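You operate a simulated robot arm through the tools that you are given. There is no shell and no other tool. Be economical: measure what you need, move in short steps, check, and stop when the job is done.

You run a simulated two-armed robot. Do the job below in one go: nothing can be reset, and whatever is moved stays where it is left.

Task
Take the red yarn cone on the top of the window bench and put it away on the tall carton by the heap. Set the feed lever of the cream overlocker to 0.7. Open the drawer under the grey overlocker, take the lint ball from the top of the window bench and put it in the inside of the drawer under the grey overlocker, then shut the overlocker. Put the brown domed button on the top of the packing table away on the top of the window bench. Close the right packing drawer. Pick up the red thread cone from the far end of the belt with one hand, pass it to the other hand and put it on the top of the trims bench. Put the cream sill cone on the grey tray on the far end of the belt. Turn the green dial of the grey overlocker to 4. Turn the sensitivity dial to 5. Take the L cream label from the near end of the belt and put it on the far end of the belt. Press the reel zero key two times. Push the left cabinet drawer shut. Open the sock drawer. The order is free. Set down upright: red yarn cone, red thread cone, cream sill cone.

Only the result counts: the job must be done as asked and must still hold three seconds after the hand-in. Knocking over, shifting, dropping, spilling or breaking anything else fails it.

Robot
Two 6-joint arms with two-finger parallel grippers on one trunk, on a base that drives. Base frame: it is fixed to the floor where the robot stands at the start and does not move with it; the origin is under the middle of the robot, x ahead of it, y to its left, z up; the surface under the hand at the start is at about z = 800. Readings come in mm, rad, newtons and seconds.
The left shoulder is at the start at [280, 185, 1030], the right one opposite. With the tool pointing down near the work surface each hand reaches from about 560 to 940 mm from the robot's upright axis, wherever it stands, measured 20 degrees to its own side. Places, roughly: brown domed button (3x3x2 cm) [3900, -1100, 800]; cream label [3250, -3000, 750]; cream sill cone [3750, -2250, 750]; drawer under the grey overlocker [-900, -600, 600]; far end of the belt [3600, -2200, 800]; feed lever of the cream overlocker [600, -900, 900]; green dial of the grey overlocker [-700, 100, 1000]; grey tray (25x20x3 cm) [3500, -2300, 800]; inside of the drawer under the grey overlocker [-1000, -600, 600]; left cabinet drawer [-1800, -6900, 800]; lint ball (4x4x3 cm) [2000, 0, 800]; red thread cone [3500, -2000, 750]; red yarn cone [1000, 0, 1000]; reel zero key [-1700, -7000, 1000]; right packing drawer [3700, -1500, 700]; sensitivity dial [3100, -2500, 900]; sock drawer [-2300, -3100, 200]; tall carton by the heap [-1100, -5400, 600]; top of the trims bench [800, -100, 800]; top of the window bench [1500, 0, 800]. Payload 1.57 kg a hand.
Tool frame (each hand has its own): the origin (TCP) lies between the finger pads and is the grasp point; the fingertips stand 30 mm ahead of it; z points along the fingers, y is the line along which they close. The gripper opens to 80 mm. The fingers are 17 mm wide and 12 mm thick; the gripper's body (40 by 82 mm) begins 80 mm behind the TCP.
Orientation is that of the tool frame in the base frame, as [roll, pitch, yaw] about the fixed x, y, z axes, in that order (R = Rz(yaw) Ry(pitch) Rx(roll)). With the fingers straight down and closing along the base's y, the tool's x points along the base's -x, its y along +y and its z along -z.

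Tools
- The arms move only by the tool move_arm. It takes "left_steps", "right_steps" or both (then of equal length, played together; a hand with none holds still); each is one flat list of numbers, 7 for each row, row after row: the shift along the tool's x, y, z in mm, then the turn, a rotation vector about the tool's x, y, z in rad, then the finger opening in mm, from 0 to 80. In form: [tx, ty, tz, wx, wy, wz, grip, tx, ty, tz, wx, wy, wz, grip, ...]. A call has 1 to 8 rows; each row is the pose to reach, as a shift and turn from the pose commanded when the call began, along the tool's axes at that moment. Rows are played at 5 a second. More than 50 mm and 0.15 rad between two rows, or a gripper value outside its range, and nothing of the call is played. A pose out of reach is approached as far as the arm can. The call stops where the force on the tool passes 40 N (or 10 N more than at its start, if that is more) or the arm is blocked; 0.2 s more then pass. Each finger travels about 153 mm/s and halts on what it meets, pressing with about 39 N; the grip force reading is that of the motor and also rises with nothing between the fingers. The clock runs only during rows and for 0.2 s after the last one: add rows that repeat a pose to give the fingers time. It gives the time, the measured TCP pose, the force on the tool (base axes), the opening and the grip force at its end, in the units of the frame above (readings bear some noise), with the torque about the TCP (base axes, N m) and any sound that the robot's microphone picked up.
- Cameras (640 x 400 px; columns grow to the right, rows downward): "scene" is now at [209.2, 29.4, 1447.2]; the picture's right is [0.52, -0.86, -0.00], its down [-0.80, -0.48, -0.36] and it looks along [0.31, 0.19, -0.93] (base axes); focal length 214 px, centre (320, 200). "left" rides on the left gripper at [72, 7, -122] in its tool frame; the picture's right is [-0.09, 1.00, 0.00], its down [-0.84, -0.08, -0.54] and it looks along [-0.54, -0.05, 0.84] (tool axes); focal length 238 px, centre (320, 200). "right" rides on the right gripper at [72, -7, -122] in its tool frame; the picture's right is [0.09, 1.00, 0.00], its down [-0.84, 0.08, -0.54] and it looks along [-0.54, 0.05, 0.84] (tool axes); focal length 238 px, centre (320, 200). There is no depth. A picture from a camera that has moved, and an enlarged one, comes with that camera's place and axes in the base frame and with its lens.
- snapshot(camera): a new picture of that camera. No time passes.
- lift_body(by): slides the trunk up (or, below 0, down) by that many mm; the arms and the scene camera ride with it, the base frame stays. It gives what a move gives, with no picture.
- steer(legs): drives the robot by 1 to 6 legs, each [ahead, turn to the left] in mm and rad, along the robot's own axes; the way and the turn of a leg run together, so that a leg with both is an arc; at most 1500 mm and 3.142 rad a leg. The arms and the cameras ride along, it lands a little off, and it stops where it bumps. It gives what a move gives.
- head_to(pan, tilt): turns the head with the scene camera to pan (to the left, within 1.501 rad either way) and tilt (down, from -0.506 to 1.204), counted from straight ahead of the robot. It gives what a move gives.
- inspect(camera, box): a new picture of the part [left, top, right, bottom] of that camera's present view, enlarged. No time passes.
- sign_off(): hands the job in; it is judged then, once.

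Work in short steps. Places have to be worked out from the pictures, the camera data and where the tool is seen: move nearer, look again, correct. Check each grasp and each placing, and mend what went wrong. You have 546 turns and 346 pictures in all, those below and enlarged ones among them. Open the grippers and draw the arms clear of the work before you hand the job in, unless the task says otherwise; then end with one line.

The tools are called after "Emit:" by a JSON object that holds its "name" and its "arguments". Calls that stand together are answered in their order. move_arm: Moves the arms, as the interface text tells. Its arguments: {"type":"object","properties":{"left_steps":{"type":"array"},"right_steps":{"type":"array"}},"required":[]} The other tools are called the same way: lift_body (by) slides the trunk up or down; steer (legs) drives the base; head_to (pan, tilt) turns the head that bears the scene camera; snapshot (camera) takes a picture; inspect (camera, box) takes an enlarged picture of a part of a camera's view; sign_off () hands the job in.

At the start:

```text
time: 0.0
left_tool_pos: [607.4, -50.1, 1125.6]
left_orientation: [3.142, 0.0, -3.141]
left_contact_force: [0.5, 0.0, 0.3]
left_torque: [0.01, 0.01, 0.01]
left_gripper_width: 80.2
left_gripper_force: 0.0
right_tool_pos: [419.3, -440.5, 1122.7]
right_orientation: [3.141, 0.001, -3.141]
right_contact_force: [0.3, 0.7, -0.8]
right_torque: [0.0, -0.01, -0.01]
right_gripper_width: 79.9
right_gripper_force: 0.1
trunk travel left (down, up): [-725.0, 265.0]
robot x, y, heading: [-4.5, 0.7, 0.0]
head pan, tilt: [0.545, 1.201]
```

scene: 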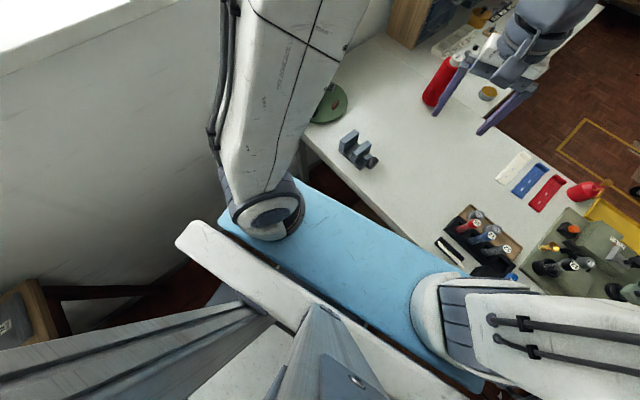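
right: 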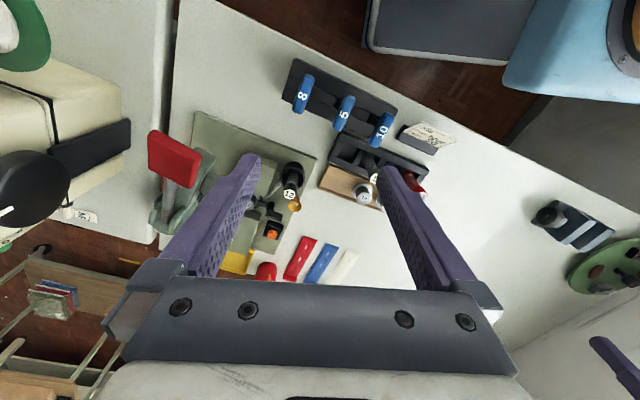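
left: 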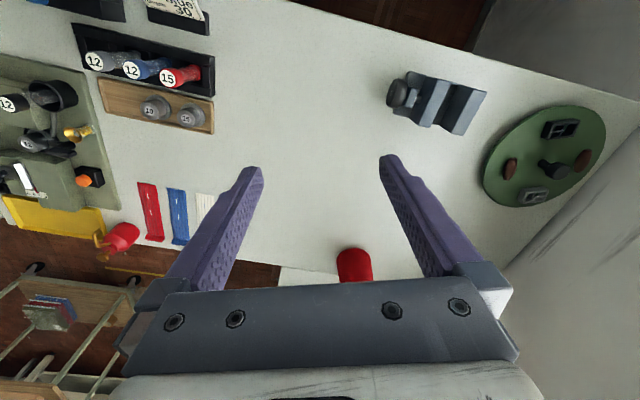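

I start by looking around with the head to learn the layout.

Emit:
{"name": "head_to", "arguments": {"pan": 0, "tilt": 0.5}}

Emit:
{"name": "snapshot", "arguments": {"camera": "scene"}}

Emit:
{"name": "head_to", "arguments": {"pan": -1.0, "tilt": 0.4}}

Emit:
{"name": "snapshot", "arguments": {"camera": "scene"}}

Emit:
{"name": "head_to", "arguments": {"pan": 1.0, "tilt": 0.4}}

Emit:
{"name": "snapshot", "arguments": {"camera": "scene"}}

```text
time: 1.1
left_tool_pos: [606.9, -51.4, 1125.2]
left_orientation: [3.141, -0.001, 3.141]
left_contact_force: [0.1, -1.5, 0.1]
left_torque: [0.01, 0.01, 0.04]
left_gripper_width: 80.0
left_gripper_force: 0.1
right_tool_pos: [420.5, -440.6, 1124.4]
right_orientation: [3.141, -0.001, 3.141]
right_contact_force: [-0.3, 0.8, 0.1]
right_torque: [0.02, 0.01, 0.01]
right_gripper_width: 80.0
right_gripper_force: 0.1
trunk travel left (down, up): [-725.0, 265.0]
robot x, y, heading: [0.3, -2.4, -0.001]
head pan, tilt: [0.0, 0.499]
```

```text
342 pictures are left
camera scene: at [252.4, 0.5, 1500.8], right [0.0, -1.0, 0.0], down [-0.48, 0.0, -0.88], along [0.88, 0.0, -0.48], focal length 214 px, centre (320, 200)
```

scene: 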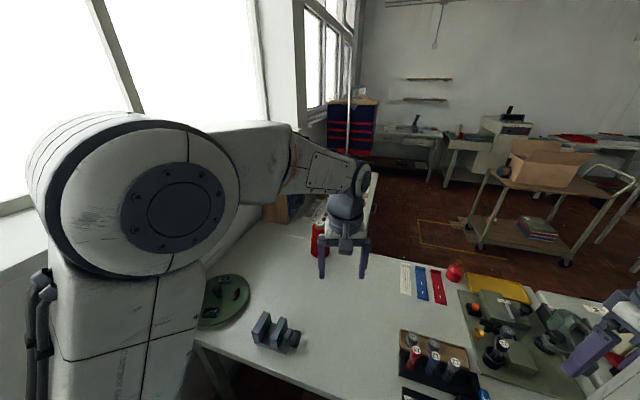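

```text
time: 2.3
left_tool_pos: [606.8, -50.4, 1126.2]
left_orientation: [3.14, -0.001, -3.141]
left_contact_force: [-0.2, 0.2, 0.2]
left_torque: [0.02, 0.01, -0.02]
left_gripper_width: 80.1
left_gripper_force: 0.1
right_tool_pos: [419.8, -440.2, 1123.0]
right_orientation: [3.14, 0.002, -3.141]
right_contact_force: [1.0, -0.8, -0.1]
right_torque: [-0.02, -0.02, 0.01]
right_gripper_width: 79.9
right_gripper_force: 0.0
trunk travel left (down, up): [-725.0, 265.0]
robot x, y, heading: [-2.5, 0.8, -0.0]
head pan, tilt: [-1.0, 0.4]
```

```text
341 pictures are left
camera scene: at [211.5, -77.5, 1510.0], right [-0.84, -0.54, 0.0], down [-0.21, 0.33, -0.92], along [0.5, -0.77, -0.39], focal length 214 px, centre (320, 200)
```

scene: 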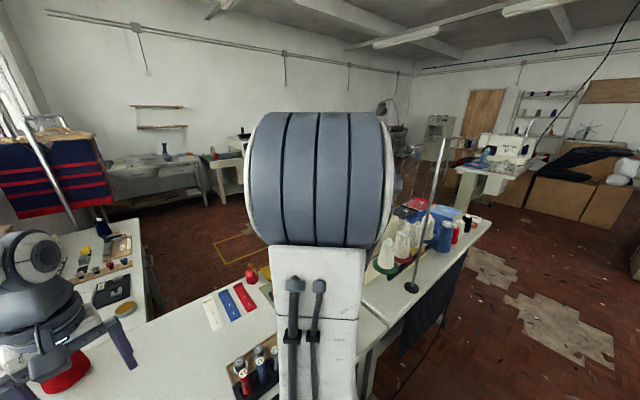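

```text
time: 4.3
left_tool_pos: [607.3, -50.4, 1125.4]
left_orientation: [3.142, 0.0, 3.141]
left_contact_force: [-0.7, 1.2, -0.2]
left_torque: [0.01, 0.01, -0.04]
left_gripper_width: 80.2
left_gripper_force: 0.0
right_tool_pos: [419.5, -440.9, 1123.3]
right_orientation: [-3.142, 0.0, -3.141]
right_contact_force: [-0.3, -1.1, -0.4]
right_torque: [-0.03, -0.02, -0.02]
right_gripper_width: 80.2
right_gripper_force: 0.1
trunk travel left (down, up): [-725.0, 265.0]
robot x, y, heading: [4.1, -4.2, 0.001]
head pan, tilt: [1.0, 0.4]
```

```text
340 pictures are left
camera scene: at [211.5, 78.4, 1510.0], right [0.84, -0.54, 0.0], down [-0.21, -0.33, -0.92], along [0.5, 0.77, -0.39], focal length 214 px, centre (320, 200)
```

scene: 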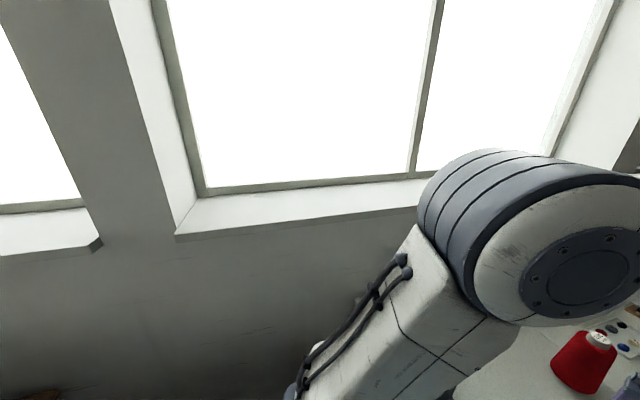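

Emit:
{"name": "head_to", "arguments": {"pan": 1.5, "tilt": 0.6}}

Emit:
{"name": "snapshot", "arguments": {"camera": "scene"}}

Emit:
{"name": "head_to", "arguments": {"pan": -1.5, "tilt": 0.5}}

Emit:
{"name": "snapshot", "arguments": {"camera": "scene"}}

```text
time: 5.2
left_tool_pos: [607.2, -49.9, 1124.5]
left_orientation: [3.14, 0.001, -3.14]
left_contact_force: [0.3, -0.7, 0.2]
left_torque: [-0.02, -0.02, 0.01]
left_gripper_width: 80.0
left_gripper_force: 0.0
right_tool_pos: [419.4, -440.8, 1122.2]
right_orientation: [-3.141, 0.0, 3.141]
right_contact_force: [-0.7, 0.2, 0.3]
right_torque: [0.0, 0.0, -0.05]
right_gripper_width: 79.8
right_gripper_force: 0.1
trunk travel left (down, up): [-725.0, 265.0]
robot x, y, heading: [1.2, -0.1, 0.002]
head pan, tilt: [1.499, 0.6]
```

```text
339 pictures are left
camera scene: at [167.8, 88.6, 1491.8], right [1.0, -0.07, 0.0], down [-0.04, -0.56, -0.83], along [0.06, 0.82, -0.56], focal length 214 px, centre (320, 200)
```

scene: 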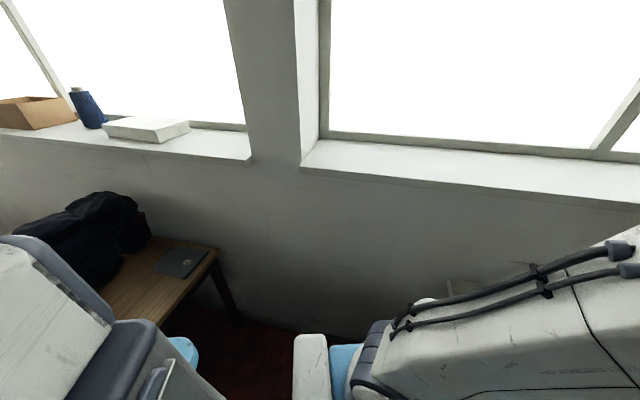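

```text
time: 7.8
left_tool_pos: [608.2, -49.7, 1125.8]
left_orientation: [3.14, 0.0, -3.142]
left_contact_force: [-0.1, -0.3, 1.0]
left_torque: [-0.03, -0.03, 0.0]
left_gripper_width: 80.0
left_gripper_force: 0.0
right_tool_pos: [419.9, -441.6, 1122.7]
right_orientation: [-3.142, 0.0, 3.141]
right_contact_force: [0.9, -0.3, 0.7]
right_torque: [0.02, -0.03, -0.02]
right_gripper_width: 79.8
right_gripper_force: 0.1
trunk travel left (down, up): [-725.0, 265.0]
robot x, y, heading: [0.6, -0.4, 0.002]
head pan, tilt: [-1.499, 0.499]
```

```text
338 pictures are left
camera scene: at [167.9, -90.3, 1500.9], right [-1.0, -0.07, 0.0], down [-0.03, 0.48, -0.88], along [0.06, -0.88, -0.48], focal length 214 px, centre (320, 200)
```

scene: 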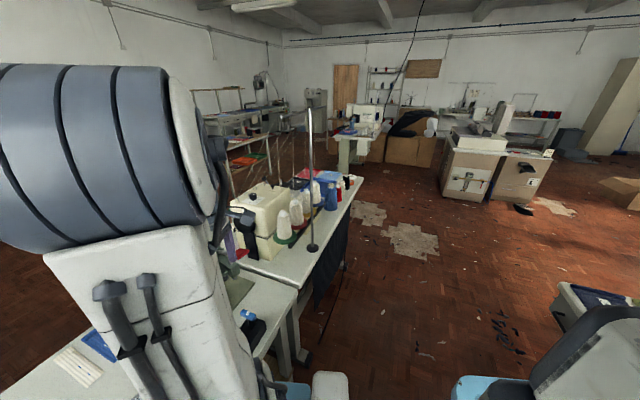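

Emit:
{"name": "head_to", "arguments": {"pan": 0.0, "tilt": 0.6}}

Emit:
{"name": "inspect", "arguments": {"camera": "scene", "box": [200, 80, 520, 280]}}

```text
time: 9.4
left_tool_pos: [607.7, -50.5, 1125.3]
left_orientation: [-3.14, 0.0, -3.141]
left_contact_force: [0.9, 0.4, -0.4]
left_torque: [0.02, -0.03, 0.02]
left_gripper_width: 80.3
left_gripper_force: 0.0
right_tool_pos: [420.1, -440.6, 1122.3]
right_orientation: [3.14, -0.001, -3.141]
right_contact_force: [0.1, 1.3, -0.1]
right_torque: [0.0, 0.02, 0.03]
right_gripper_width: 79.9
right_gripper_force: 0.1
trunk travel left (down, up): [-725.0, 265.0]
robot x, y, heading: [1.0, 1.0, 0.002]
head pan, tilt: [0.0, 0.6]
```

```text
2.00 times, centred on (360, 180) of scene
camera zoom: at [249.8, 0.4, 1491.8], right [0.0, -1.0, 0.0], down [-0.56, 0.0, -0.83], along [0.83, 0.0, -0.56], focal length 429 px, centre (240, 240)
```

zoom: 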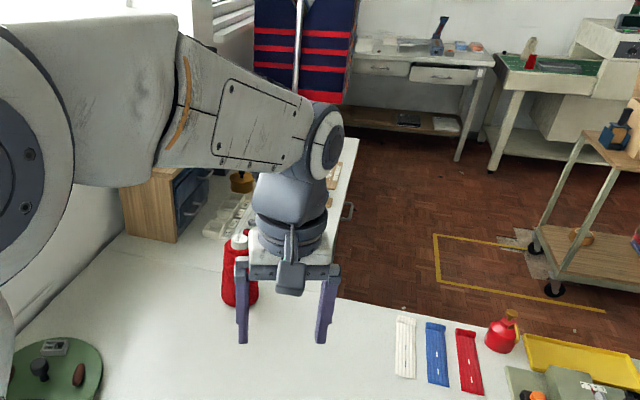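

I'll raise the trunk a bit and turn right to see the cream overlocker and the aisle layout.

Emit:
{"name": "lift_body", "arguments": {"by": 200}}

Emit:
{"name": "steer", "arguments": {"legs": [[0, -0.8]]}}

Emit:
{"name": "head_to", "arguments": {"pan": 0.0, "tilt": 0.6}}

Emit:
{"name": "snapshot", "arguments": {"camera": "scene"}}

Emit:
{"name": "head_to", "arguments": {"pan": -1.5, "tilt": 0.6}}

Emit:
{"name": "snapshot", "arguments": {"camera": "scene"}}

```text
time: 11.6
left_tool_pos: [606.1, -49.9, 1326.0]
left_orientation: [-3.141, 0.0, 3.141]
left_contact_force: [-1.1, -0.3, -0.1]
left_torque: [-0.01, 0.02, -0.01]
left_gripper_width: 80.1
left_gripper_force: 0.1
right_tool_pos: [419.7, -441.0, 1321.8]
right_orientation: [3.14, 0.0, 3.141]
right_contact_force: [-0.7, 0.6, 0.5]
right_torque: [-0.01, 0.0, 0.0]
right_gripper_width: 80.2
right_gripper_force: 0.0
trunk travel left (down, up): [-925.0, 65.0]
robot x, y, heading: [3.0, -0.4, 0.002]
head pan, tilt: [0.0, 0.6]
```

```text
time: 14.1
left_tool_pos: [384.2, -473.4, 1325.8]
left_orientation: [3.141, -0.001, 2.336]
left_contact_force: [0.0, 0.2, -0.1]
left_torque: [-0.01, 0.0, 0.0]
left_gripper_width: 79.9
left_gripper_force: 0.1
right_tool_pos: [-27.6, -608.3, 1323.2]
right_orientation: [-3.14, 0.0, 2.336]
right_contact_force: [0.3, 1.2, -0.7]
right_torque: [0.03, -0.03, -0.02]
right_gripper_width: 80.1
right_gripper_force: 0.0
trunk travel left (down, up): [-925.0, 65.0]
robot x, y, heading: [3.0, 1.1, -0.81]
head pan, tilt: [0.0, 0.6]
```

```text
time: 14.7
left_tool_pos: [384.1, -471.6, 1325.8]
left_orientation: [3.14, 0.001, 2.337]
left_contact_force: [0.7, 0.0, 0.4]
left_torque: [0.0, 0.03, 0.03]
left_gripper_width: 80.2
left_gripper_force: 0.1
right_tool_pos: [-26.3, -607.7, 1322.9]
right_orientation: [3.141, 0.001, 2.337]
right_contact_force: [0.3, 1.2, 0.0]
right_torque: [0.01, -0.03, -0.02]
right_gripper_width: 79.9
right_gripper_force: 0.1
trunk travel left (down, up): [-925.0, 65.0]
robot x, y, heading: [3.3, 4.0, -0.807]
head pan, tilt: [0.0, 0.6]
```

```text
336 pictures are left
camera scene: at [173.1, -179.0, 1691.8], right [-0.72, -0.69, 0.0], down [-0.39, 0.41, -0.83], along [0.57, -0.6, -0.56], focal length 214 px, centre (320, 200)
```

scene: 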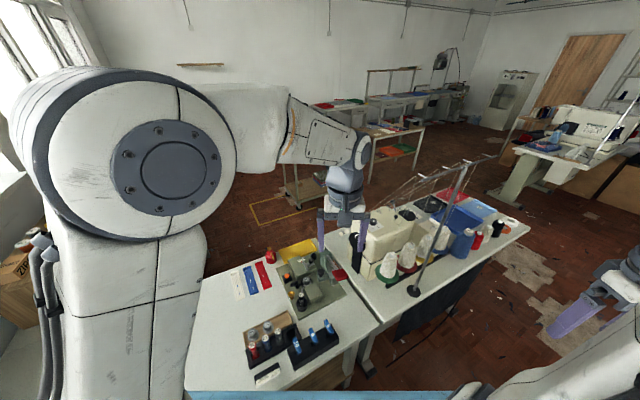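

```text
time: 16.3
left_tool_pos: [384.9, -473.4, 1324.9]
left_orientation: [3.141, 0.002, 2.337]
left_contact_force: [-1.6, 0.6, -0.4]
left_torque: [0.0, 0.01, -0.01]
left_gripper_width: 79.9
left_gripper_force: 0.0
right_tool_pos: [-26.4, -610.0, 1323.4]
right_orientation: [-3.141, -0.001, 2.338]
right_contact_force: [0.7, -0.2, -0.1]
right_torque: [0.01, 0.03, 0.01]
right_gripper_width: 80.1
right_gripper_force: 0.1
trunk travel left (down, up): [-925.0, 65.0]
robot x, y, heading: [-1.3, -2.2, -0.808]
head pan, tilt: [-1.499, 0.6]
```

```text
335 pictures are left
camera scene: at [52.8, -180.7, 1691.8], right [-0.74, 0.67, 0.0], down [0.38, 0.42, -0.83], along [-0.55, -0.61, -0.56], focal length 214 px, centre (320, 200)
```

scene: 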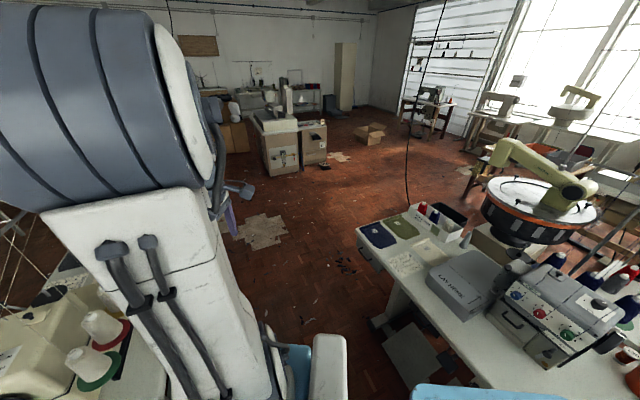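

Emit:
{"name": "snapshot", "arguments": {"camera": "left"}}

Emit:
{"name": "head_to", "arguments": {"pan": -0.1, "tilt": 0.7}}

Emit:
{"name": "inspect", "arguments": {"camera": "scene", "box": [240, 120, 480, 270]}}

```text
334 pictures are left
camera left: at [339.5, -416.5, 1448.7], right [0.78, 0.62, 0.0], down [0.52, -0.66, 0.54], along [0.34, -0.42, -0.84], focal length 238 px, centre (320, 200)
```

left: 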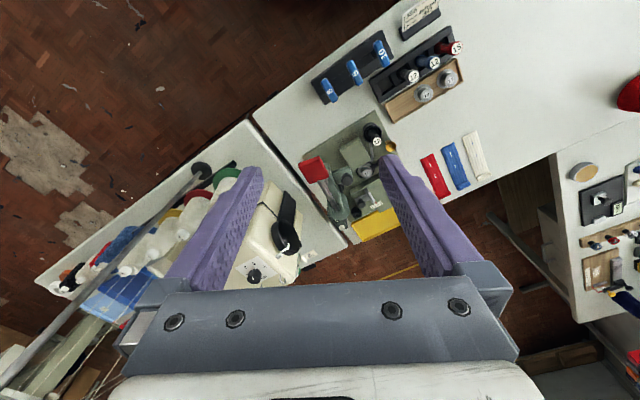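

```text
time: 17.8
left_tool_pos: [384.0, -472.3, 1326.5]
left_orientation: [3.141, 0.0, 2.337]
left_contact_force: [-0.4, 0.2, -0.3]
left_torque: [-0.01, 0.01, 0.0]
left_gripper_width: 79.9
left_gripper_force: 0.2
right_tool_pos: [-27.1, -608.1, 1322.6]
right_orientation: [3.141, 0.001, 2.336]
right_contact_force: [-0.6, -0.1, -0.6]
right_torque: [0.01, -0.01, 0.0]
right_gripper_width: 79.9
right_gripper_force: 0.0
trunk travel left (down, up): [-925.0, 65.0]
robot x, y, heading: [3.3, -1.7, -0.803]
head pan, tilt: [-0.099, 0.7]
```

```text
2.67 times, centred on (360, 195) of scene
camera zoom: at [164.4, -182.0, 1683.1], right [-0.79, -0.62, 0.0], down [-0.4, 0.51, -0.76], along [0.47, -0.6, -0.64], focal length 572 px, centre (213, 213)
```

zoom: 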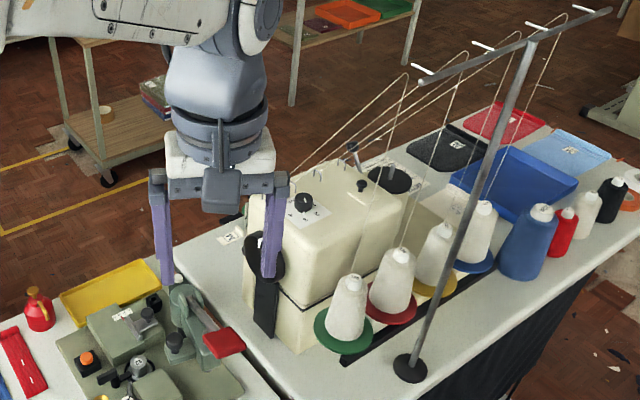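

The lever side faces the aisle, so I'll drive out of the pocket along the bench and around its end.

Emit:
{"name": "steer", "arguments": {"legs": [[0, -1.1], [1300, 0]]}}

Emit:
{"name": "head_to", "arguments": {"pan": 0.6, "tilt": 0.5}}

Emit:
{"name": "snapshot", "arguments": {"camera": "scene"}}

```text
time: 27.0
left_tool_pos: [-648.1, -1783.2, 1325.4]
left_orientation: [3.141, -0.001, 1.25]
left_contact_force: [0.6, 0.3, 0.8]
left_torque: [-0.02, 0.0, -0.01]
left_gripper_width: 80.3
left_gripper_force: 0.1
right_tool_pos: [-960.1, -1483.3, 1323.2]
right_orientation: [3.141, -0.001, 1.252]
right_contact_force: [0.2, 0.8, 1.2]
right_torque: [0.03, 0.0, 0.02]
right_gripper_width: 80.0
right_gripper_force: 0.0
trunk travel left (down, up): [-925.0, 65.0]
robot x, y, heading: [-409.3, -1218.6, -1.894]
head pan, tilt: [-0.099, 0.7]
```

```text
time: 28.1
left_tool_pos: [-648.3, -1782.9, 1326.5]
left_orientation: [3.141, 0.001, 1.251]
left_contact_force: [0.4, 0.2, 0.0]
left_torque: [0.02, 0.0, -0.03]
left_gripper_width: 80.2
left_gripper_force: 0.1
right_tool_pos: [-960.5, -1481.6, 1323.7]
right_orientation: [-3.141, -0.002, 1.254]
right_contact_force: [0.1, 0.5, 0.4]
right_torque: [0.0, -0.01, -0.01]
right_gripper_width: 80.0
right_gripper_force: 0.0
trunk travel left (down, up): [-925.0, 65.0]
robot x, y, heading: [-410.6, -1222.5, -1.889]
head pan, tilt: [0.6, 0.499]
```

```text
332 pictures are left
camera scene: at [-434.4, -1461.2, 1700.8], right [-0.96, -0.28, 0.0], down [-0.13, 0.46, -0.88], along [0.24, -0.84, -0.48], focal length 214 px, centre (320, 200)
```

scene: 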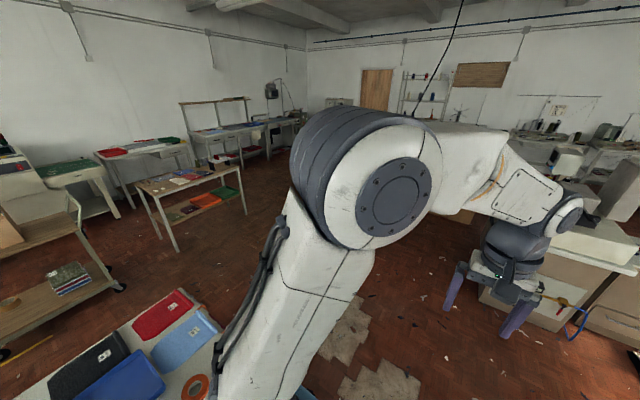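

Emit:
{"name": "steer", "arguments": {"legs": [[1150, 0], [0, 1.75]]}}

Emit:
{"name": "head_to", "arguments": {"pan": 0.0, "tilt": 0.5}}

Emit:
{"name": "snapshot", "arguments": {"camera": "scene"}}

```text
time: 38.0
left_tool_pos: [-196.1, -2460.9, 1325.4]
left_orientation: [-3.14, 0.0, 2.937]
left_contact_force: [-0.3, 0.1, 0.4]
left_torque: [-0.01, -0.02, -0.01]
left_gripper_width: 79.8
left_gripper_force: 0.2
right_tool_pos: [-458.6, -2804.8, 1322.5]
right_orientation: [-3.141, 0.001, 2.937]
right_contact_force: [0.0, -0.1, -0.4]
right_torque: [0.01, 0.05, -0.01]
right_gripper_width: 80.0
right_gripper_force: 0.0
trunk travel left (down, up): [-925.0, 65.0]
robot x, y, heading: [-779.7, -2284.5, -0.204]
head pan, tilt: [0.6, 0.499]
```

```text
time: 39.0
left_tool_pos: [-195.2, -2461.2, 1325.3]
left_orientation: [-3.141, -0.001, 2.936]
left_contact_force: [-0.2, 0.9, -0.1]
left_torque: [0.02, -0.02, -0.02]
left_gripper_width: 80.2
left_gripper_force: 0.0
right_tool_pos: [-458.0, -2805.1, 1324.1]
right_orientation: [3.141, 0.0, 2.937]
right_contact_force: [-0.3, 0.4, -0.5]
right_torque: [0.01, 0.03, -0.01]
right_gripper_width: 79.9
right_gripper_force: 0.1
trunk travel left (down, up): [-925.0, 65.0]
robot x, y, heading: [-779.4, -2289.4, -0.209]
head pan, tilt: [0.0, 0.499]
```

```text
331 pictures are left
camera scene: at [-533.0, -2338.9, 1700.9], right [-0.2, -0.98, 0.0], down [-0.47, 0.1, -0.88], along [0.86, -0.18, -0.48], focal length 214 px, centre (320, 200)
```

scene: 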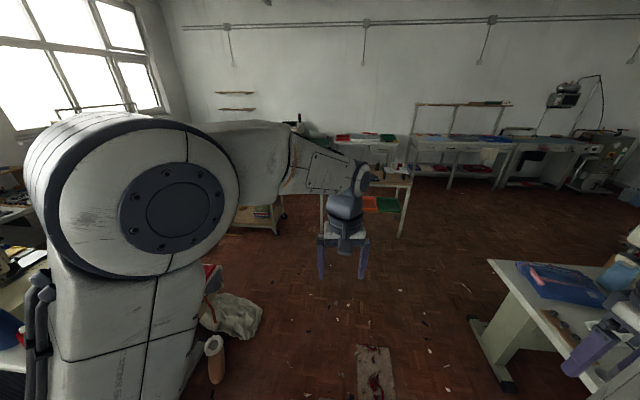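

Emit:
{"name": "inspect", "arguments": {"camera": "scene", "box": [180, 240, 440, 400]}}

```text
2.46 times, centred on (310, 320) of scene
camera zoom: at [-533.0, -2338.9, 1700.9], right [-0.2, -0.98, 0.0], down [-0.47, 0.1, -0.88], along [0.86, -0.18, -0.48], focal length 528 px, centre (345, -95)
```

zoom: 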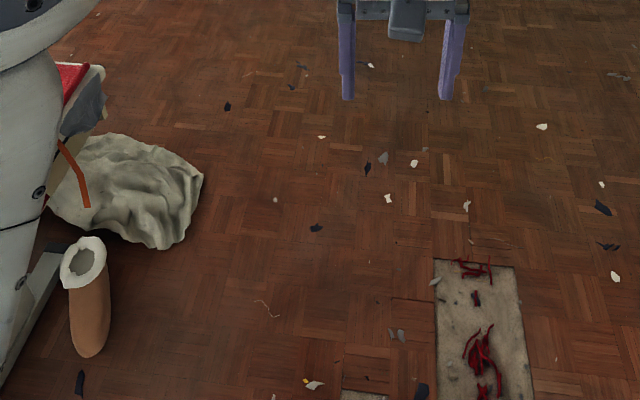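

Emit:
{"name": "steer", "arguments": {"legs": [[1400, 0]]}}

Emit:
{"name": "snapshot", "arguments": {"camera": "scene"}}

Emit:
{"name": "head_to", "arguments": {"pan": 1.1, "tilt": 0.4}}

Emit:
{"name": "snapshot", "arguments": {"camera": "scene"}}

```text
time: 46.0
left_tool_pos: [1172.6, -2770.0, 1326.3]
left_orientation: [3.141, -0.001, 2.921]
left_contact_force: [1.3, -0.5, -0.3]
left_torque: [0.0, 0.03, 0.02]
left_gripper_width: 80.0
left_gripper_force: 0.1
right_tool_pos: [904.3, -3110.3, 1323.4]
right_orientation: [3.141, 0.001, 2.921]
right_contact_force: [0.7, -0.4, -0.1]
right_torque: [0.01, -0.01, -0.01]
right_gripper_width: 80.0
right_gripper_force: 0.1
trunk travel left (down, up): [-925.0, 65.0]
robot x, y, heading: [594.4, -2587.8, -0.225]
head pan, tilt: [0.0, 0.499]
```

```text
329 pictures are left
camera scene: at [838.4, -2642.1, 1700.8], right [-0.22, -0.98, 0.0], down [-0.47, 0.11, -0.88], along [0.86, -0.19, -0.48], focal length 214 px, centre (320, 200)
```

scene: 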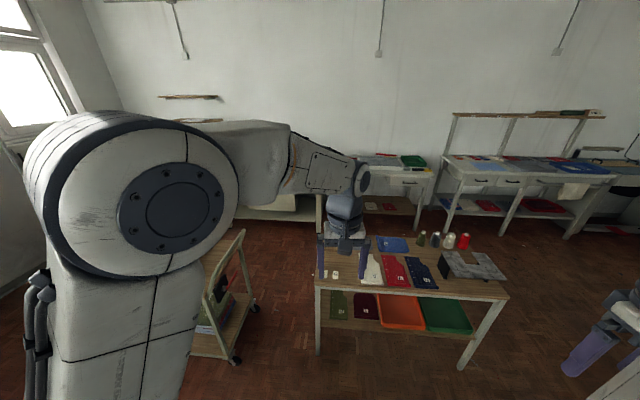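

```text
time: 47.3
left_tool_pos: [1174.0, -2768.9, 1326.9]
left_orientation: [-3.141, -0.001, 2.92]
left_contact_force: [-0.5, 0.1, -0.8]
left_torque: [0.02, 0.02, 0.0]
left_gripper_width: 79.9
left_gripper_force: 0.0
right_tool_pos: [904.6, -3109.5, 1322.3]
right_orientation: [-3.141, -0.001, 2.921]
right_contact_force: [-1.0, -0.6, 0.0]
right_torque: [-0.01, 0.0, -0.02]
right_gripper_width: 79.9
right_gripper_force: 0.1
trunk travel left (down, up): [-925.0, 65.0]
robot x, y, heading: [594.3, -2585.5, -0.221]
head pan, tilt: [1.1, 0.4]
```

```text
328 pictures are left
camera scene: at [809.1, -2550.9, 1710.0], right [0.77, -0.64, 0.0], down [-0.25, -0.3, -0.92], along [0.59, 0.71, -0.39], focal length 214 px, centre (320, 200)
```

scene: 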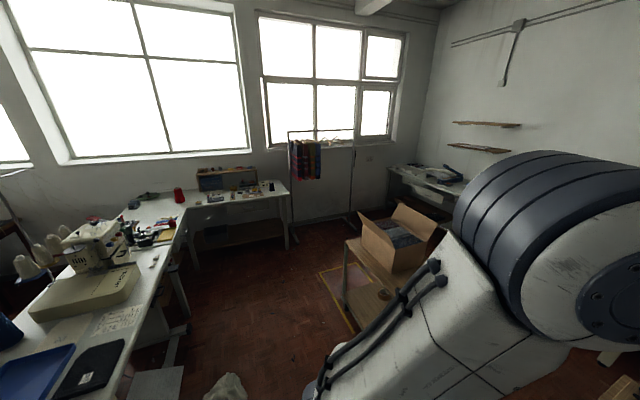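

The aisle between the bench row and the cart is clear; I'll turn left and drive into it, facing along it.

Emit:
{"name": "steer", "arguments": {"legs": [[0, 1.25], [1450, 0]]}}

Emit:
{"name": "head_to", "arguments": {"pan": 0.9, "tilt": 0.6}}

Emit:
{"name": "snapshot", "arguments": {"camera": "scene"}}

Emit:
{"name": "head_to", "arguments": {"pan": 0.0, "tilt": 0.5}}

Emit:
{"name": "snapshot", "arguments": {"camera": "scene"}}

```text
time: 53.1
left_tool_pos: [1061.8, -1850.6, 1327.4]
left_orientation: [-3.14, 0.003, -2.046]
left_contact_force: [0.0, -0.2, 1.0]
left_torque: [0.08, -0.01, 0.0]
left_gripper_width: 79.9
left_gripper_force: 0.0
right_tool_pos: [1322.4, -2195.2, 1324.4]
right_orientation: [-3.14, 0.002, -2.042]
right_contact_force: [-0.1, -1.4, 0.7]
right_torque: [0.11, 0.01, 0.01]
right_gripper_width: 80.0
right_gripper_force: 0.0
trunk travel left (down, up): [-925.0, 65.0]
robot x, y, heading: [759.3, -2378.9, 1.129]
head pan, tilt: [1.1, 0.4]
stopped in leg 2: the robot was blocked; the commanded pose is now the measured one
```

```text
time: 53.9
left_tool_pos: [1062.6, -1848.4, 1326.8]
left_orientation: [-3.139, 0.002, -2.045]
left_contact_force: [0.6, 0.0, 0.3]
left_torque: [-0.01, 0.01, 0.01]
left_gripper_width: 80.1
left_gripper_force: 0.0
right_tool_pos: [1326.4, -2193.2, 1325.0]
right_orientation: [-3.141, -0.001, -2.043]
right_contact_force: [0.6, -0.3, 0.2]
right_torque: [-0.01, 0.0, 0.02]
right_gripper_width: 79.9
right_gripper_force: 0.1
trunk travel left (down, up): [-925.0, 65.0]
robot x, y, heading: [760.4, -2371.0, 1.128]
head pan, tilt: [0.901, 0.6]
```

```text
327 pictures are left
camera scene: at [788.8, -2149.6, 1691.8], right [0.9, 0.44, 0.0], down [0.25, -0.51, -0.83], along [-0.37, 0.74, -0.56], focal length 214 px, centre (320, 200)
```

scene: 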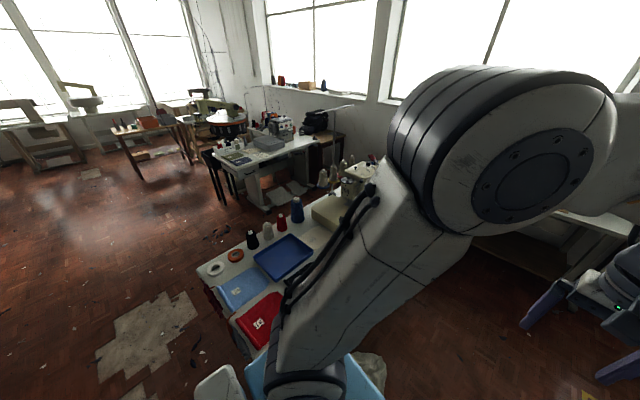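

```text
time: 55.1
left_tool_pos: [1063.3, -1849.2, 1327.2]
left_orientation: [-3.14, 0.002, -2.044]
left_contact_force: [0.2, 0.3, 0.1]
left_torque: [0.04, 0.0, 0.0]
left_gripper_width: 80.0
left_gripper_force: 0.0
right_tool_pos: [1325.1, -2193.8, 1322.4]
right_orientation: [3.142, 0.001, -2.042]
right_contact_force: [0.1, -0.1, -0.1]
right_torque: [0.04, -0.01, -0.03]
right_gripper_width: 80.1
right_gripper_force: 0.0
trunk travel left (down, up): [-925.0, 65.0]
robot x, y, heading: [757.3, -2373.2, 1.132]
head pan, tilt: [0.0, 0.499]
```

```text
326 pictures are left
camera scene: at [866.6, -2146.5, 1700.8], right [0.9, -0.43, 0.0], down [-0.2, -0.43, -0.88], along [0.37, 0.79, -0.48], focal length 214 px, centre (320, 200)
```

scene: 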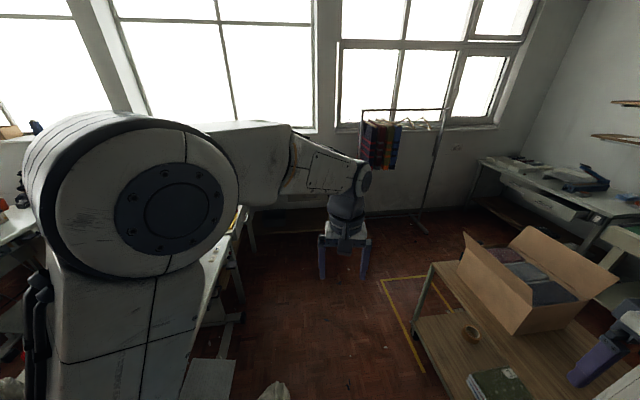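

It bumped the bench end or the sack on the left. I'll back off slightly and look.

Emit:
{"name": "steer", "arguments": {"legs": [[-200, 0], [0, -0.35]]}}

Emit:
{"name": "head_to", "arguments": {"pan": 0.75, "tilt": 1.0}}

Emit:
{"name": "snapshot", "arguments": {"camera": "scene"}}

```text
time: 57.8
left_tool_pos: [1139.9, -2167.0, 1326.1]
left_orientation: [-3.139, 0.002, -2.398]
left_contact_force: [0.3, 0.3, 0.4]
left_torque: [-0.01, 0.03, -0.02]
left_gripper_width: 79.8
left_gripper_force: 0.2
right_tool_pos: [1268.6, -2580.5, 1322.6]
right_orientation: [-3.141, 0.0, -2.393]
right_contact_force: [1.0, 0.6, 0.1]
right_torque: [-0.03, -0.02, -0.02]
right_gripper_width: 79.8
right_gripper_force: 0.1
trunk travel left (down, up): [-925.0, 65.0]
robot x, y, heading: [672.2, -2559.4, 0.775]
head pan, tilt: [0.0, 0.499]
```

```text
time: 58.9
left_tool_pos: [1140.3, -2167.3, 1327.0]
left_orientation: [-3.141, 0.001, -2.398]
left_contact_force: [0.0, -0.4, -0.1]
left_torque: [0.01, 0.02, 0.0]
left_gripper_width: 79.9
left_gripper_force: 0.0
right_tool_pos: [1268.1, -2580.9, 1323.6]
right_orientation: [3.142, 0.0, -2.394]
right_contact_force: [-0.7, 0.4, 0.3]
right_torque: [0.01, -0.02, 0.03]
right_gripper_width: 80.1
right_gripper_force: 0.1
trunk travel left (down, up): [-925.0, 65.0]
robot x, y, heading: [672.3, -2557.5, 0.78]
head pan, tilt: [0.75, 1.0]
```

```text
325 pictures are left
camera scene: at [791.6, -2373.0, 1659.8], right [1.0, -0.04, 0.0], down [-0.04, -0.84, -0.54], along [0.02, 0.54, -0.84], focal length 214 px, centre (320, 200)
```

scene: 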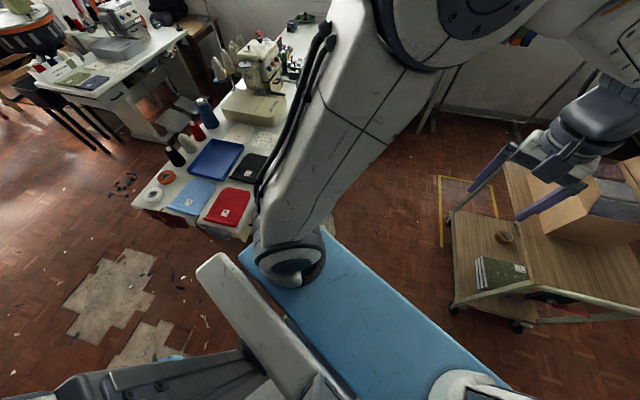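

Emit:
{"name": "steer", "arguments": {"legs": [[0, -0.38], [480, 0], [0, 0.86]]}}

Emit:
{"name": "head_to", "arguments": {"pan": 1.2, "tilt": 1.0}}

Emit:
{"name": "snapshot", "arguments": {"camera": "scene"}}

```text
time: 65.1
left_tool_pos: [1354.4, -1810.6, 1327.1]
left_orientation: [-3.139, 0.002, -1.919]
left_contact_force: [0.1, -0.2, 0.8]
left_torque: [0.02, 0.0, 0.01]
left_gripper_width: 80.0
left_gripper_force: 0.1
right_tool_pos: [1657.2, -2118.4, 1322.6]
right_orientation: [3.141, 0.0, -1.912]
right_contact_force: [-0.2, -0.5, -0.4]
right_torque: [-0.01, -0.01, -0.03]
right_gripper_width: 80.0
right_gripper_force: 0.0
trunk travel left (down, up): [-925.0, 65.0]
robot x, y, heading: [1118.4, -2369.7, 1.251]
head pan, tilt: [0.75, 1.0]
```

```text
time: 66.0
left_tool_pos: [1354.0, -1810.0, 1326.0]
left_orientation: [-3.139, 0.003, -1.919]
left_contact_force: [-0.7, -0.5, 0.3]
left_torque: [-0.03, -0.04, 0.01]
left_gripper_width: 79.7
left_gripper_force: 0.0
right_tool_pos: [1656.6, -2118.2, 1324.0]
right_orientation: [3.141, -0.001, -1.915]
right_contact_force: [-0.8, -0.7, -0.2]
right_torque: [-0.04, 0.01, 0.02]
right_gripper_width: 79.8
right_gripper_force: 0.1
trunk travel left (down, up): [-925.0, 65.0]
robot x, y, heading: [1117.0, -2370.2, 1.256]
head pan, tilt: [1.201, 1.0]
```

```text
324 pictures are left
camera scene: at [1115.1, -2173.7, 1659.8], right [0.63, 0.77, 0.0], down [0.65, -0.53, -0.54], along [-0.42, 0.34, -0.84], focal length 214 px, centre (320, 200)
```

scene: 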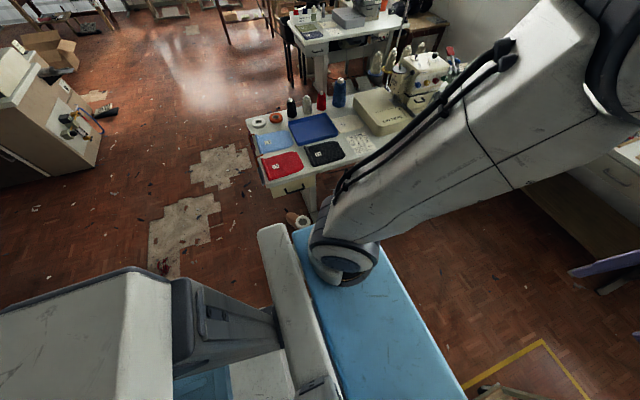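

Emit:
{"name": "steer", "arguments": {"legs": [[1250, 0]]}}

Emit:
{"name": "head_to", "arguments": {"pan": 1.3, "tilt": 0.7}}

Emit:
{"name": "snapshot", "arguments": {"camera": "scene"}}

Emit:
{"name": "head_to", "arguments": {"pan": 0.0, "tilt": 0.6}}

Emit:
{"name": "snapshot", "arguments": {"camera": "scene"}}

```text
time: 72.3
left_tool_pos: [1730.8, -619.4, 1327.6]
left_orientation: [-3.141, 0.001, -1.911]
left_contact_force: [-0.1, 0.2, -0.4]
left_torque: [0.01, 0.01, -0.01]
left_gripper_width: 79.7
left_gripper_force: 0.0
right_tool_pos: [2037.7, -926.4, 1322.0]
right_orientation: [3.141, 0.0, -1.907]
right_contact_force: [0.0, -0.5, 0.2]
right_torque: [0.01, -0.01, -0.01]
right_gripper_width: 79.9
right_gripper_force: 0.1
trunk travel left (down, up): [-925.0, 65.0]
robot x, y, heading: [1498.3, -1183.8, 1.261]
head pan, tilt: [1.201, 1.0]
```

```text
time: 73.1
left_tool_pos: [1729.6, -620.0, 1326.9]
left_orientation: [-3.139, 0.002, -1.91]
left_contact_force: [1.1, -0.4, -0.4]
left_torque: [0.02, 0.01, 0.01]
left_gripper_width: 80.1
left_gripper_force: 0.0
right_tool_pos: [2036.4, -926.8, 1323.7]
right_orientation: [-3.141, 0.0, -1.907]
right_contact_force: [0.6, -0.2, 0.9]
right_torque: [-0.01, -0.02, 0.01]
right_gripper_width: 79.8
right_gripper_force: 0.1
trunk travel left (down, up): [-925.0, 65.0]
robot x, y, heading: [1494.6, -1180.7, 1.263]
head pan, tilt: [1.3, 0.7]
```

```text
323 pictures are left
camera scene: at [1477.6, -982.3, 1683.1], right [0.55, 0.84, 0.0], down [0.54, -0.35, -0.76], along [-0.64, 0.42, -0.64], focal length 214 px, centre (320, 200)
```

scene: 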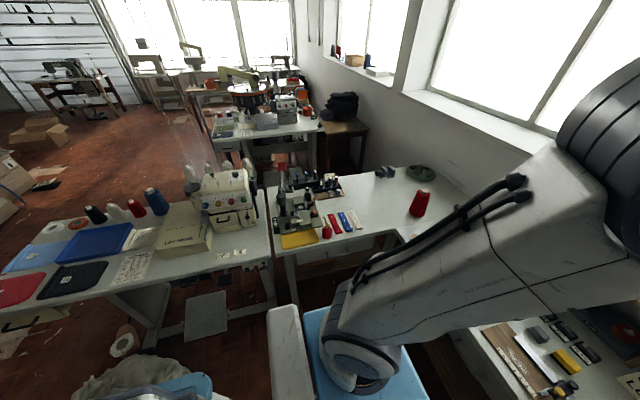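

```text
time: 74.6
left_tool_pos: [1730.3, -620.6, 1327.2]
left_orientation: [-3.139, 0.002, -1.911]
left_contact_force: [-0.8, -0.7, -0.4]
left_torque: [0.01, 0.02, 0.01]
left_gripper_width: 80.0
left_gripper_force: 0.0
right_tool_pos: [2038.2, -925.1, 1323.6]
right_orientation: [-3.141, 0.0, -1.908]
right_contact_force: [0.4, -0.3, -0.7]
right_torque: [-0.01, 0.01, -0.01]
right_gripper_width: 79.9
right_gripper_force: 0.0
trunk travel left (down, up): [-925.0, 65.0]
robot x, y, heading: [1497.0, -1182.4, 1.263]
head pan, tilt: [0.0, 0.6]
```

```text
322 pictures are left
camera scene: at [1575.4, -944.4, 1691.8], right [0.95, -0.3, 0.0], down [-0.17, -0.54, -0.82], along [0.25, 0.79, -0.57], focal length 214 px, centre (320, 200)
```

scene: 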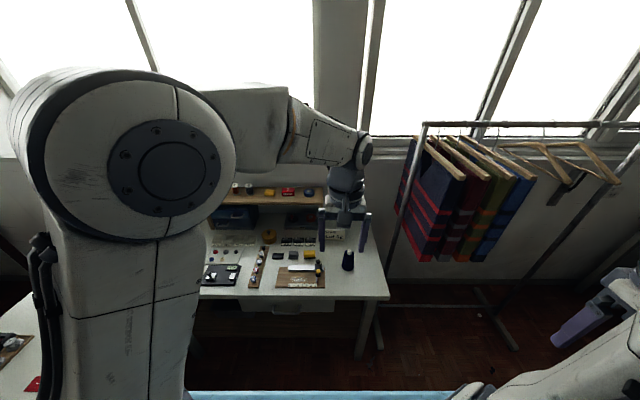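

Emit:
{"name": "inspect", "arguments": {"camera": "scene", "box": [190, 180, 400, 312]}}

Emit:
{"name": "snapshot", "arguments": {"camera": "left"}}

```text
3.03 times, centred on (295, 246) of scene
camera zoom: at [1575.4, -944.4, 1691.8], right [0.95, -0.3, 0.0], down [-0.17, -0.54, -0.82], along [0.25, 0.79, -0.57], focal length 650 px, centre (396, 61)
```

zoom: 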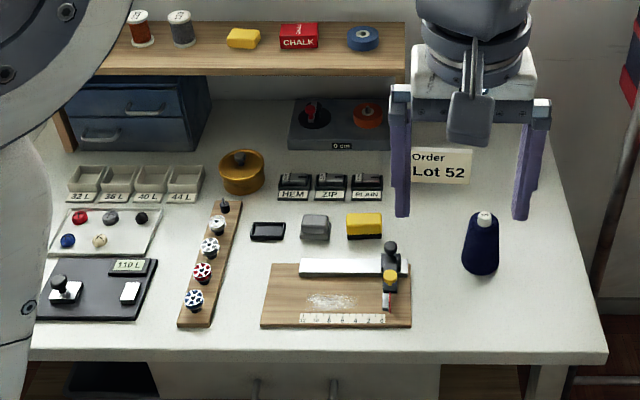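

```text
320 pictures are left
camera left: at [1700.2, -686.0, 1449.4], right [-0.91, 0.42, 0.0], down [0.35, 0.76, 0.54], along [0.23, 0.49, -0.84], focal length 238 px, centre (320, 200)
```

left: 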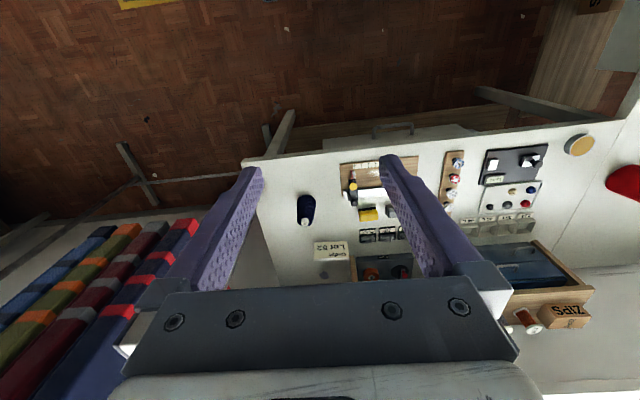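

Emit:
{"name": "inspect", "arguments": {"camera": "left", "box": [240, 130, 640, 330]}}

```text
1.60 times, centred on (440, 230) of left
camera zoom: at [1700.2, -686.0, 1449.4], right [-0.91, 0.42, 0.0], down [0.35, 0.76, 0.54], along [0.23, 0.49, -0.84], focal length 381 px, centre (128, 152)
```

zoom: 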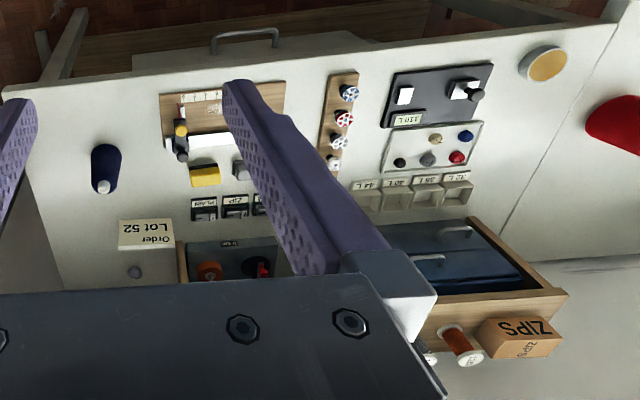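

Lint ball found at about (2009, 5). Next I drive between cart and clothes rack toward the packing table and belt.

Emit:
{"name": "steer", "arguments": {"legs": [[330, 0], [0, -1.57]]}}

Emit:
{"name": "head_to", "arguments": {"pan": -0.3, "tilt": 0.6}}

Emit:
{"name": "snapshot", "arguments": {"camera": "scene"}}

```text
time: 80.6
left_tool_pos: [2159.8, -1099.9, 1327.1]
left_orientation: [-3.14, 0.002, 2.804]
left_contact_force: [-0.1, -0.3, 0.3]
left_torque: [-0.01, -0.02, -0.01]
left_gripper_width: 79.9
left_gripper_force: 0.0
right_tool_pos: [1855.1, -1407.8, 1323.2]
right_orientation: [3.141, 0.001, 2.809]
right_contact_force: [0.3, 0.6, 0.2]
right_torque: [0.01, 0.0, 0.02]
right_gripper_width: 79.9
right_gripper_force: 0.1
trunk travel left (down, up): [-925.0, 65.0]
robot x, y, heading: [1596.8, -869.3, -0.307]
head pan, tilt: [0.0, 0.6]
```

```text
time: 81.4
left_tool_pos: [2158.9, -1099.5, 1327.0]
left_orientation: [-3.141, 0.001, 2.804]
left_contact_force: [0.2, 0.4, 0.1]
left_torque: [-0.01, -0.03, 0.03]
left_gripper_width: 80.2
left_gripper_force: 0.1
right_tool_pos: [1854.0, -1407.0, 1322.9]
right_orientation: [3.141, 0.0, 2.809]
right_contact_force: [0.0, 0.4, -0.5]
right_torque: [-0.01, -0.02, 0.02]
right_gripper_width: 80.2
right_gripper_force: 0.0
trunk travel left (down, up): [-925.0, 65.0]
robot x, y, heading: [1599.4, -871.7, -0.306]
head pan, tilt: [-0.3, 0.6]
```

```text
318 pictures are left
camera scene: at [1824.4, -968.4, 1691.8], right [-0.57, -0.82, 0.0], down [-0.47, 0.32, -0.83], along [0.68, -0.47, -0.56], focal length 214 px, centre (320, 200)
```

scene: 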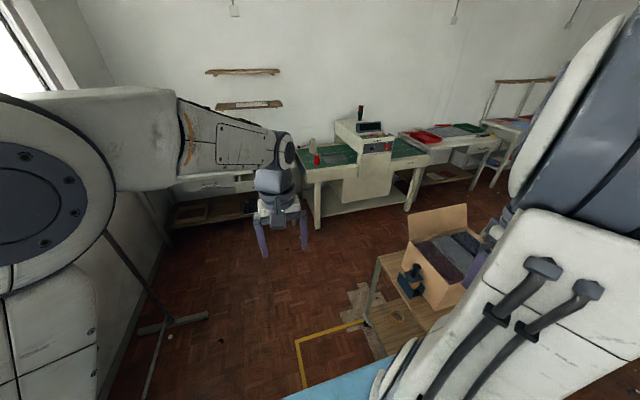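

Emit:
{"name": "steer", "arguments": {"legs": [[1300, 0]]}}

Emit:
{"name": "head_to", "arguments": {"pan": -0.8, "tilt": 0.6}}

Emit:
{"name": "snapshot", "arguments": {"camera": "scene"}}

Emit:
{"name": "head_to", "arguments": {"pan": 0.1, "tilt": 0.7}}

Emit:
{"name": "snapshot", "arguments": {"camera": "scene"}}

```text
time: 88.0
left_tool_pos: [3426.3, -1476.8, 1327.7]
left_orientation: [-3.139, 0.002, 2.819]
left_contact_force: [-0.5, -0.8, 0.1]
left_torque: [0.0, -0.01, -0.05]
left_gripper_width: 79.9
left_gripper_force: 0.0
right_tool_pos: [3125.8, -1787.1, 1324.0]
right_orientation: [3.141, 0.001, 2.825]
right_contact_force: [0.3, 0.1, 0.2]
right_torque: [0.01, -0.01, 0.01]
right_gripper_width: 79.8
right_gripper_force: 0.1
trunk travel left (down, up): [-925.0, 65.0]
robot x, y, heading: [2859.2, -1253.6, -0.288]
head pan, tilt: [-0.3, 0.6]
```

```text
time: 88.9
left_tool_pos: [3426.3, -1475.3, 1326.6]
left_orientation: [-3.138, 0.0, 2.82]
left_contact_force: [1.0, -0.6, 0.0]
left_torque: [0.0, 0.04, -0.01]
left_gripper_width: 80.1
left_gripper_force: 0.1
right_tool_pos: [3126.5, -1788.6, 1323.8]
right_orientation: [3.141, 0.002, 2.825]
right_contact_force: [0.5, -0.1, 0.5]
right_torque: [-0.03, -0.04, 0.0]
right_gripper_width: 80.1
right_gripper_force: 0.0
trunk travel left (down, up): [-925.0, 65.0]
robot x, y, heading: [2863.4, -1253.6, -0.288]
head pan, tilt: [-0.799, 0.6]
```

```text
317 pictures are left
camera scene: at [3056.2, -1378.1, 1691.8], right [-0.88, -0.47, 0.0], down [-0.26, 0.5, -0.83], along [0.38, -0.73, -0.56], focal length 214 px, centre (320, 200)
```

scene: 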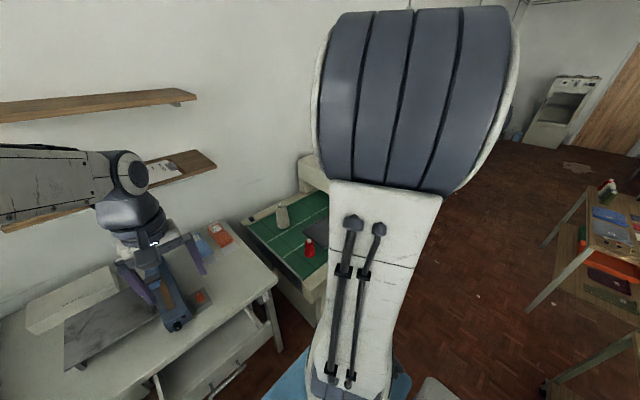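

```text
time: 90.1
left_tool_pos: [3426.1, -1476.0, 1327.1]
left_orientation: [-3.14, 0.003, 2.822]
left_contact_force: [0.7, 0.0, 0.2]
left_torque: [-0.02, 0.04, -0.01]
left_gripper_width: 80.3
left_gripper_force: 0.0
right_tool_pos: [3125.7, -1788.0, 1323.2]
right_orientation: [-3.141, 0.001, 2.823]
right_contact_force: [-0.1, -0.1, 0.1]
right_torque: [0.0, -0.01, -0.01]
right_gripper_width: 80.0
right_gripper_force: 0.1
trunk travel left (down, up): [-925.0, 65.0]
robot x, y, heading: [2862.2, -1253.2, -0.289]
head pan, tilt: [0.099, 0.7]
```

```text
316 pictures are left
camera scene: at [3098.4, -1315.9, 1683.1], right [-0.19, -0.98, 0.0], down [-0.63, 0.12, -0.76], along [0.75, -0.14, -0.64], focal length 214 px, centre (320, 200)
```

scene: 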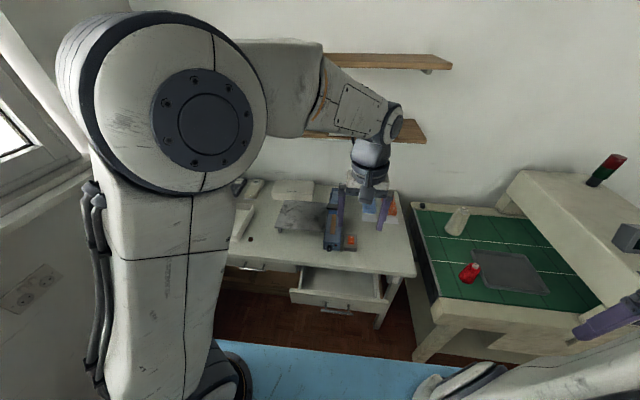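

Emit:
{"name": "inspect", "arguments": {"camera": "scene", "box": [220, 160, 440, 320]}}

Emit:
{"name": "snapshot", "arguments": {"camera": "left"}}

Emit:
{"name": "snapshot", "arguments": {"camera": "right"}}

```text
2.50 times, centred on (330, 240) of scene
camera zoom: at [3098.4, -1315.9, 1683.1], right [-0.19, -0.98, 0.0], down [-0.63, 0.12, -0.76], along [0.75, -0.14, -0.64], focal length 536 px, centre (295, 100)
```

zoom: 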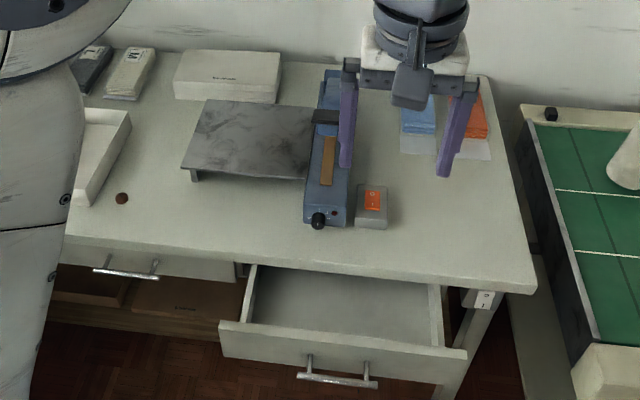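

```text
314 pictures are left
camera left: at [3360.1, -1446.8, 1449.4], right [0.4, 0.92, 0.0], down [0.77, -0.34, 0.54], along [0.5, -0.22, -0.84], focal length 238 px, centre (320, 200)
```

left: 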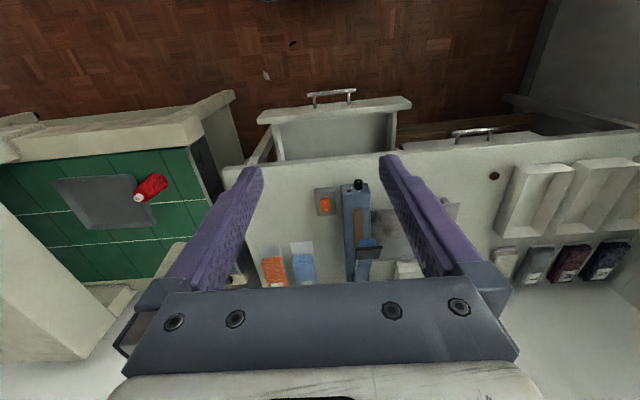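

```text
313 pictures are left
camera right: at [3054.4, -1771.4, 1444.5], right [0.22, 0.97, 0.0], down [0.82, -0.19, 0.54], along [0.53, -0.12, -0.84], focal length 238 px, centre (320, 200)
```

right: 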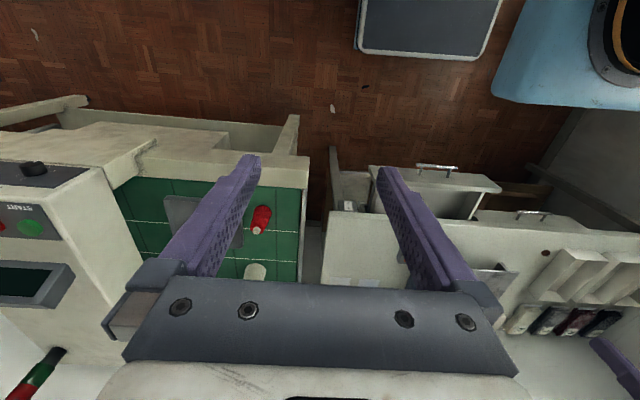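

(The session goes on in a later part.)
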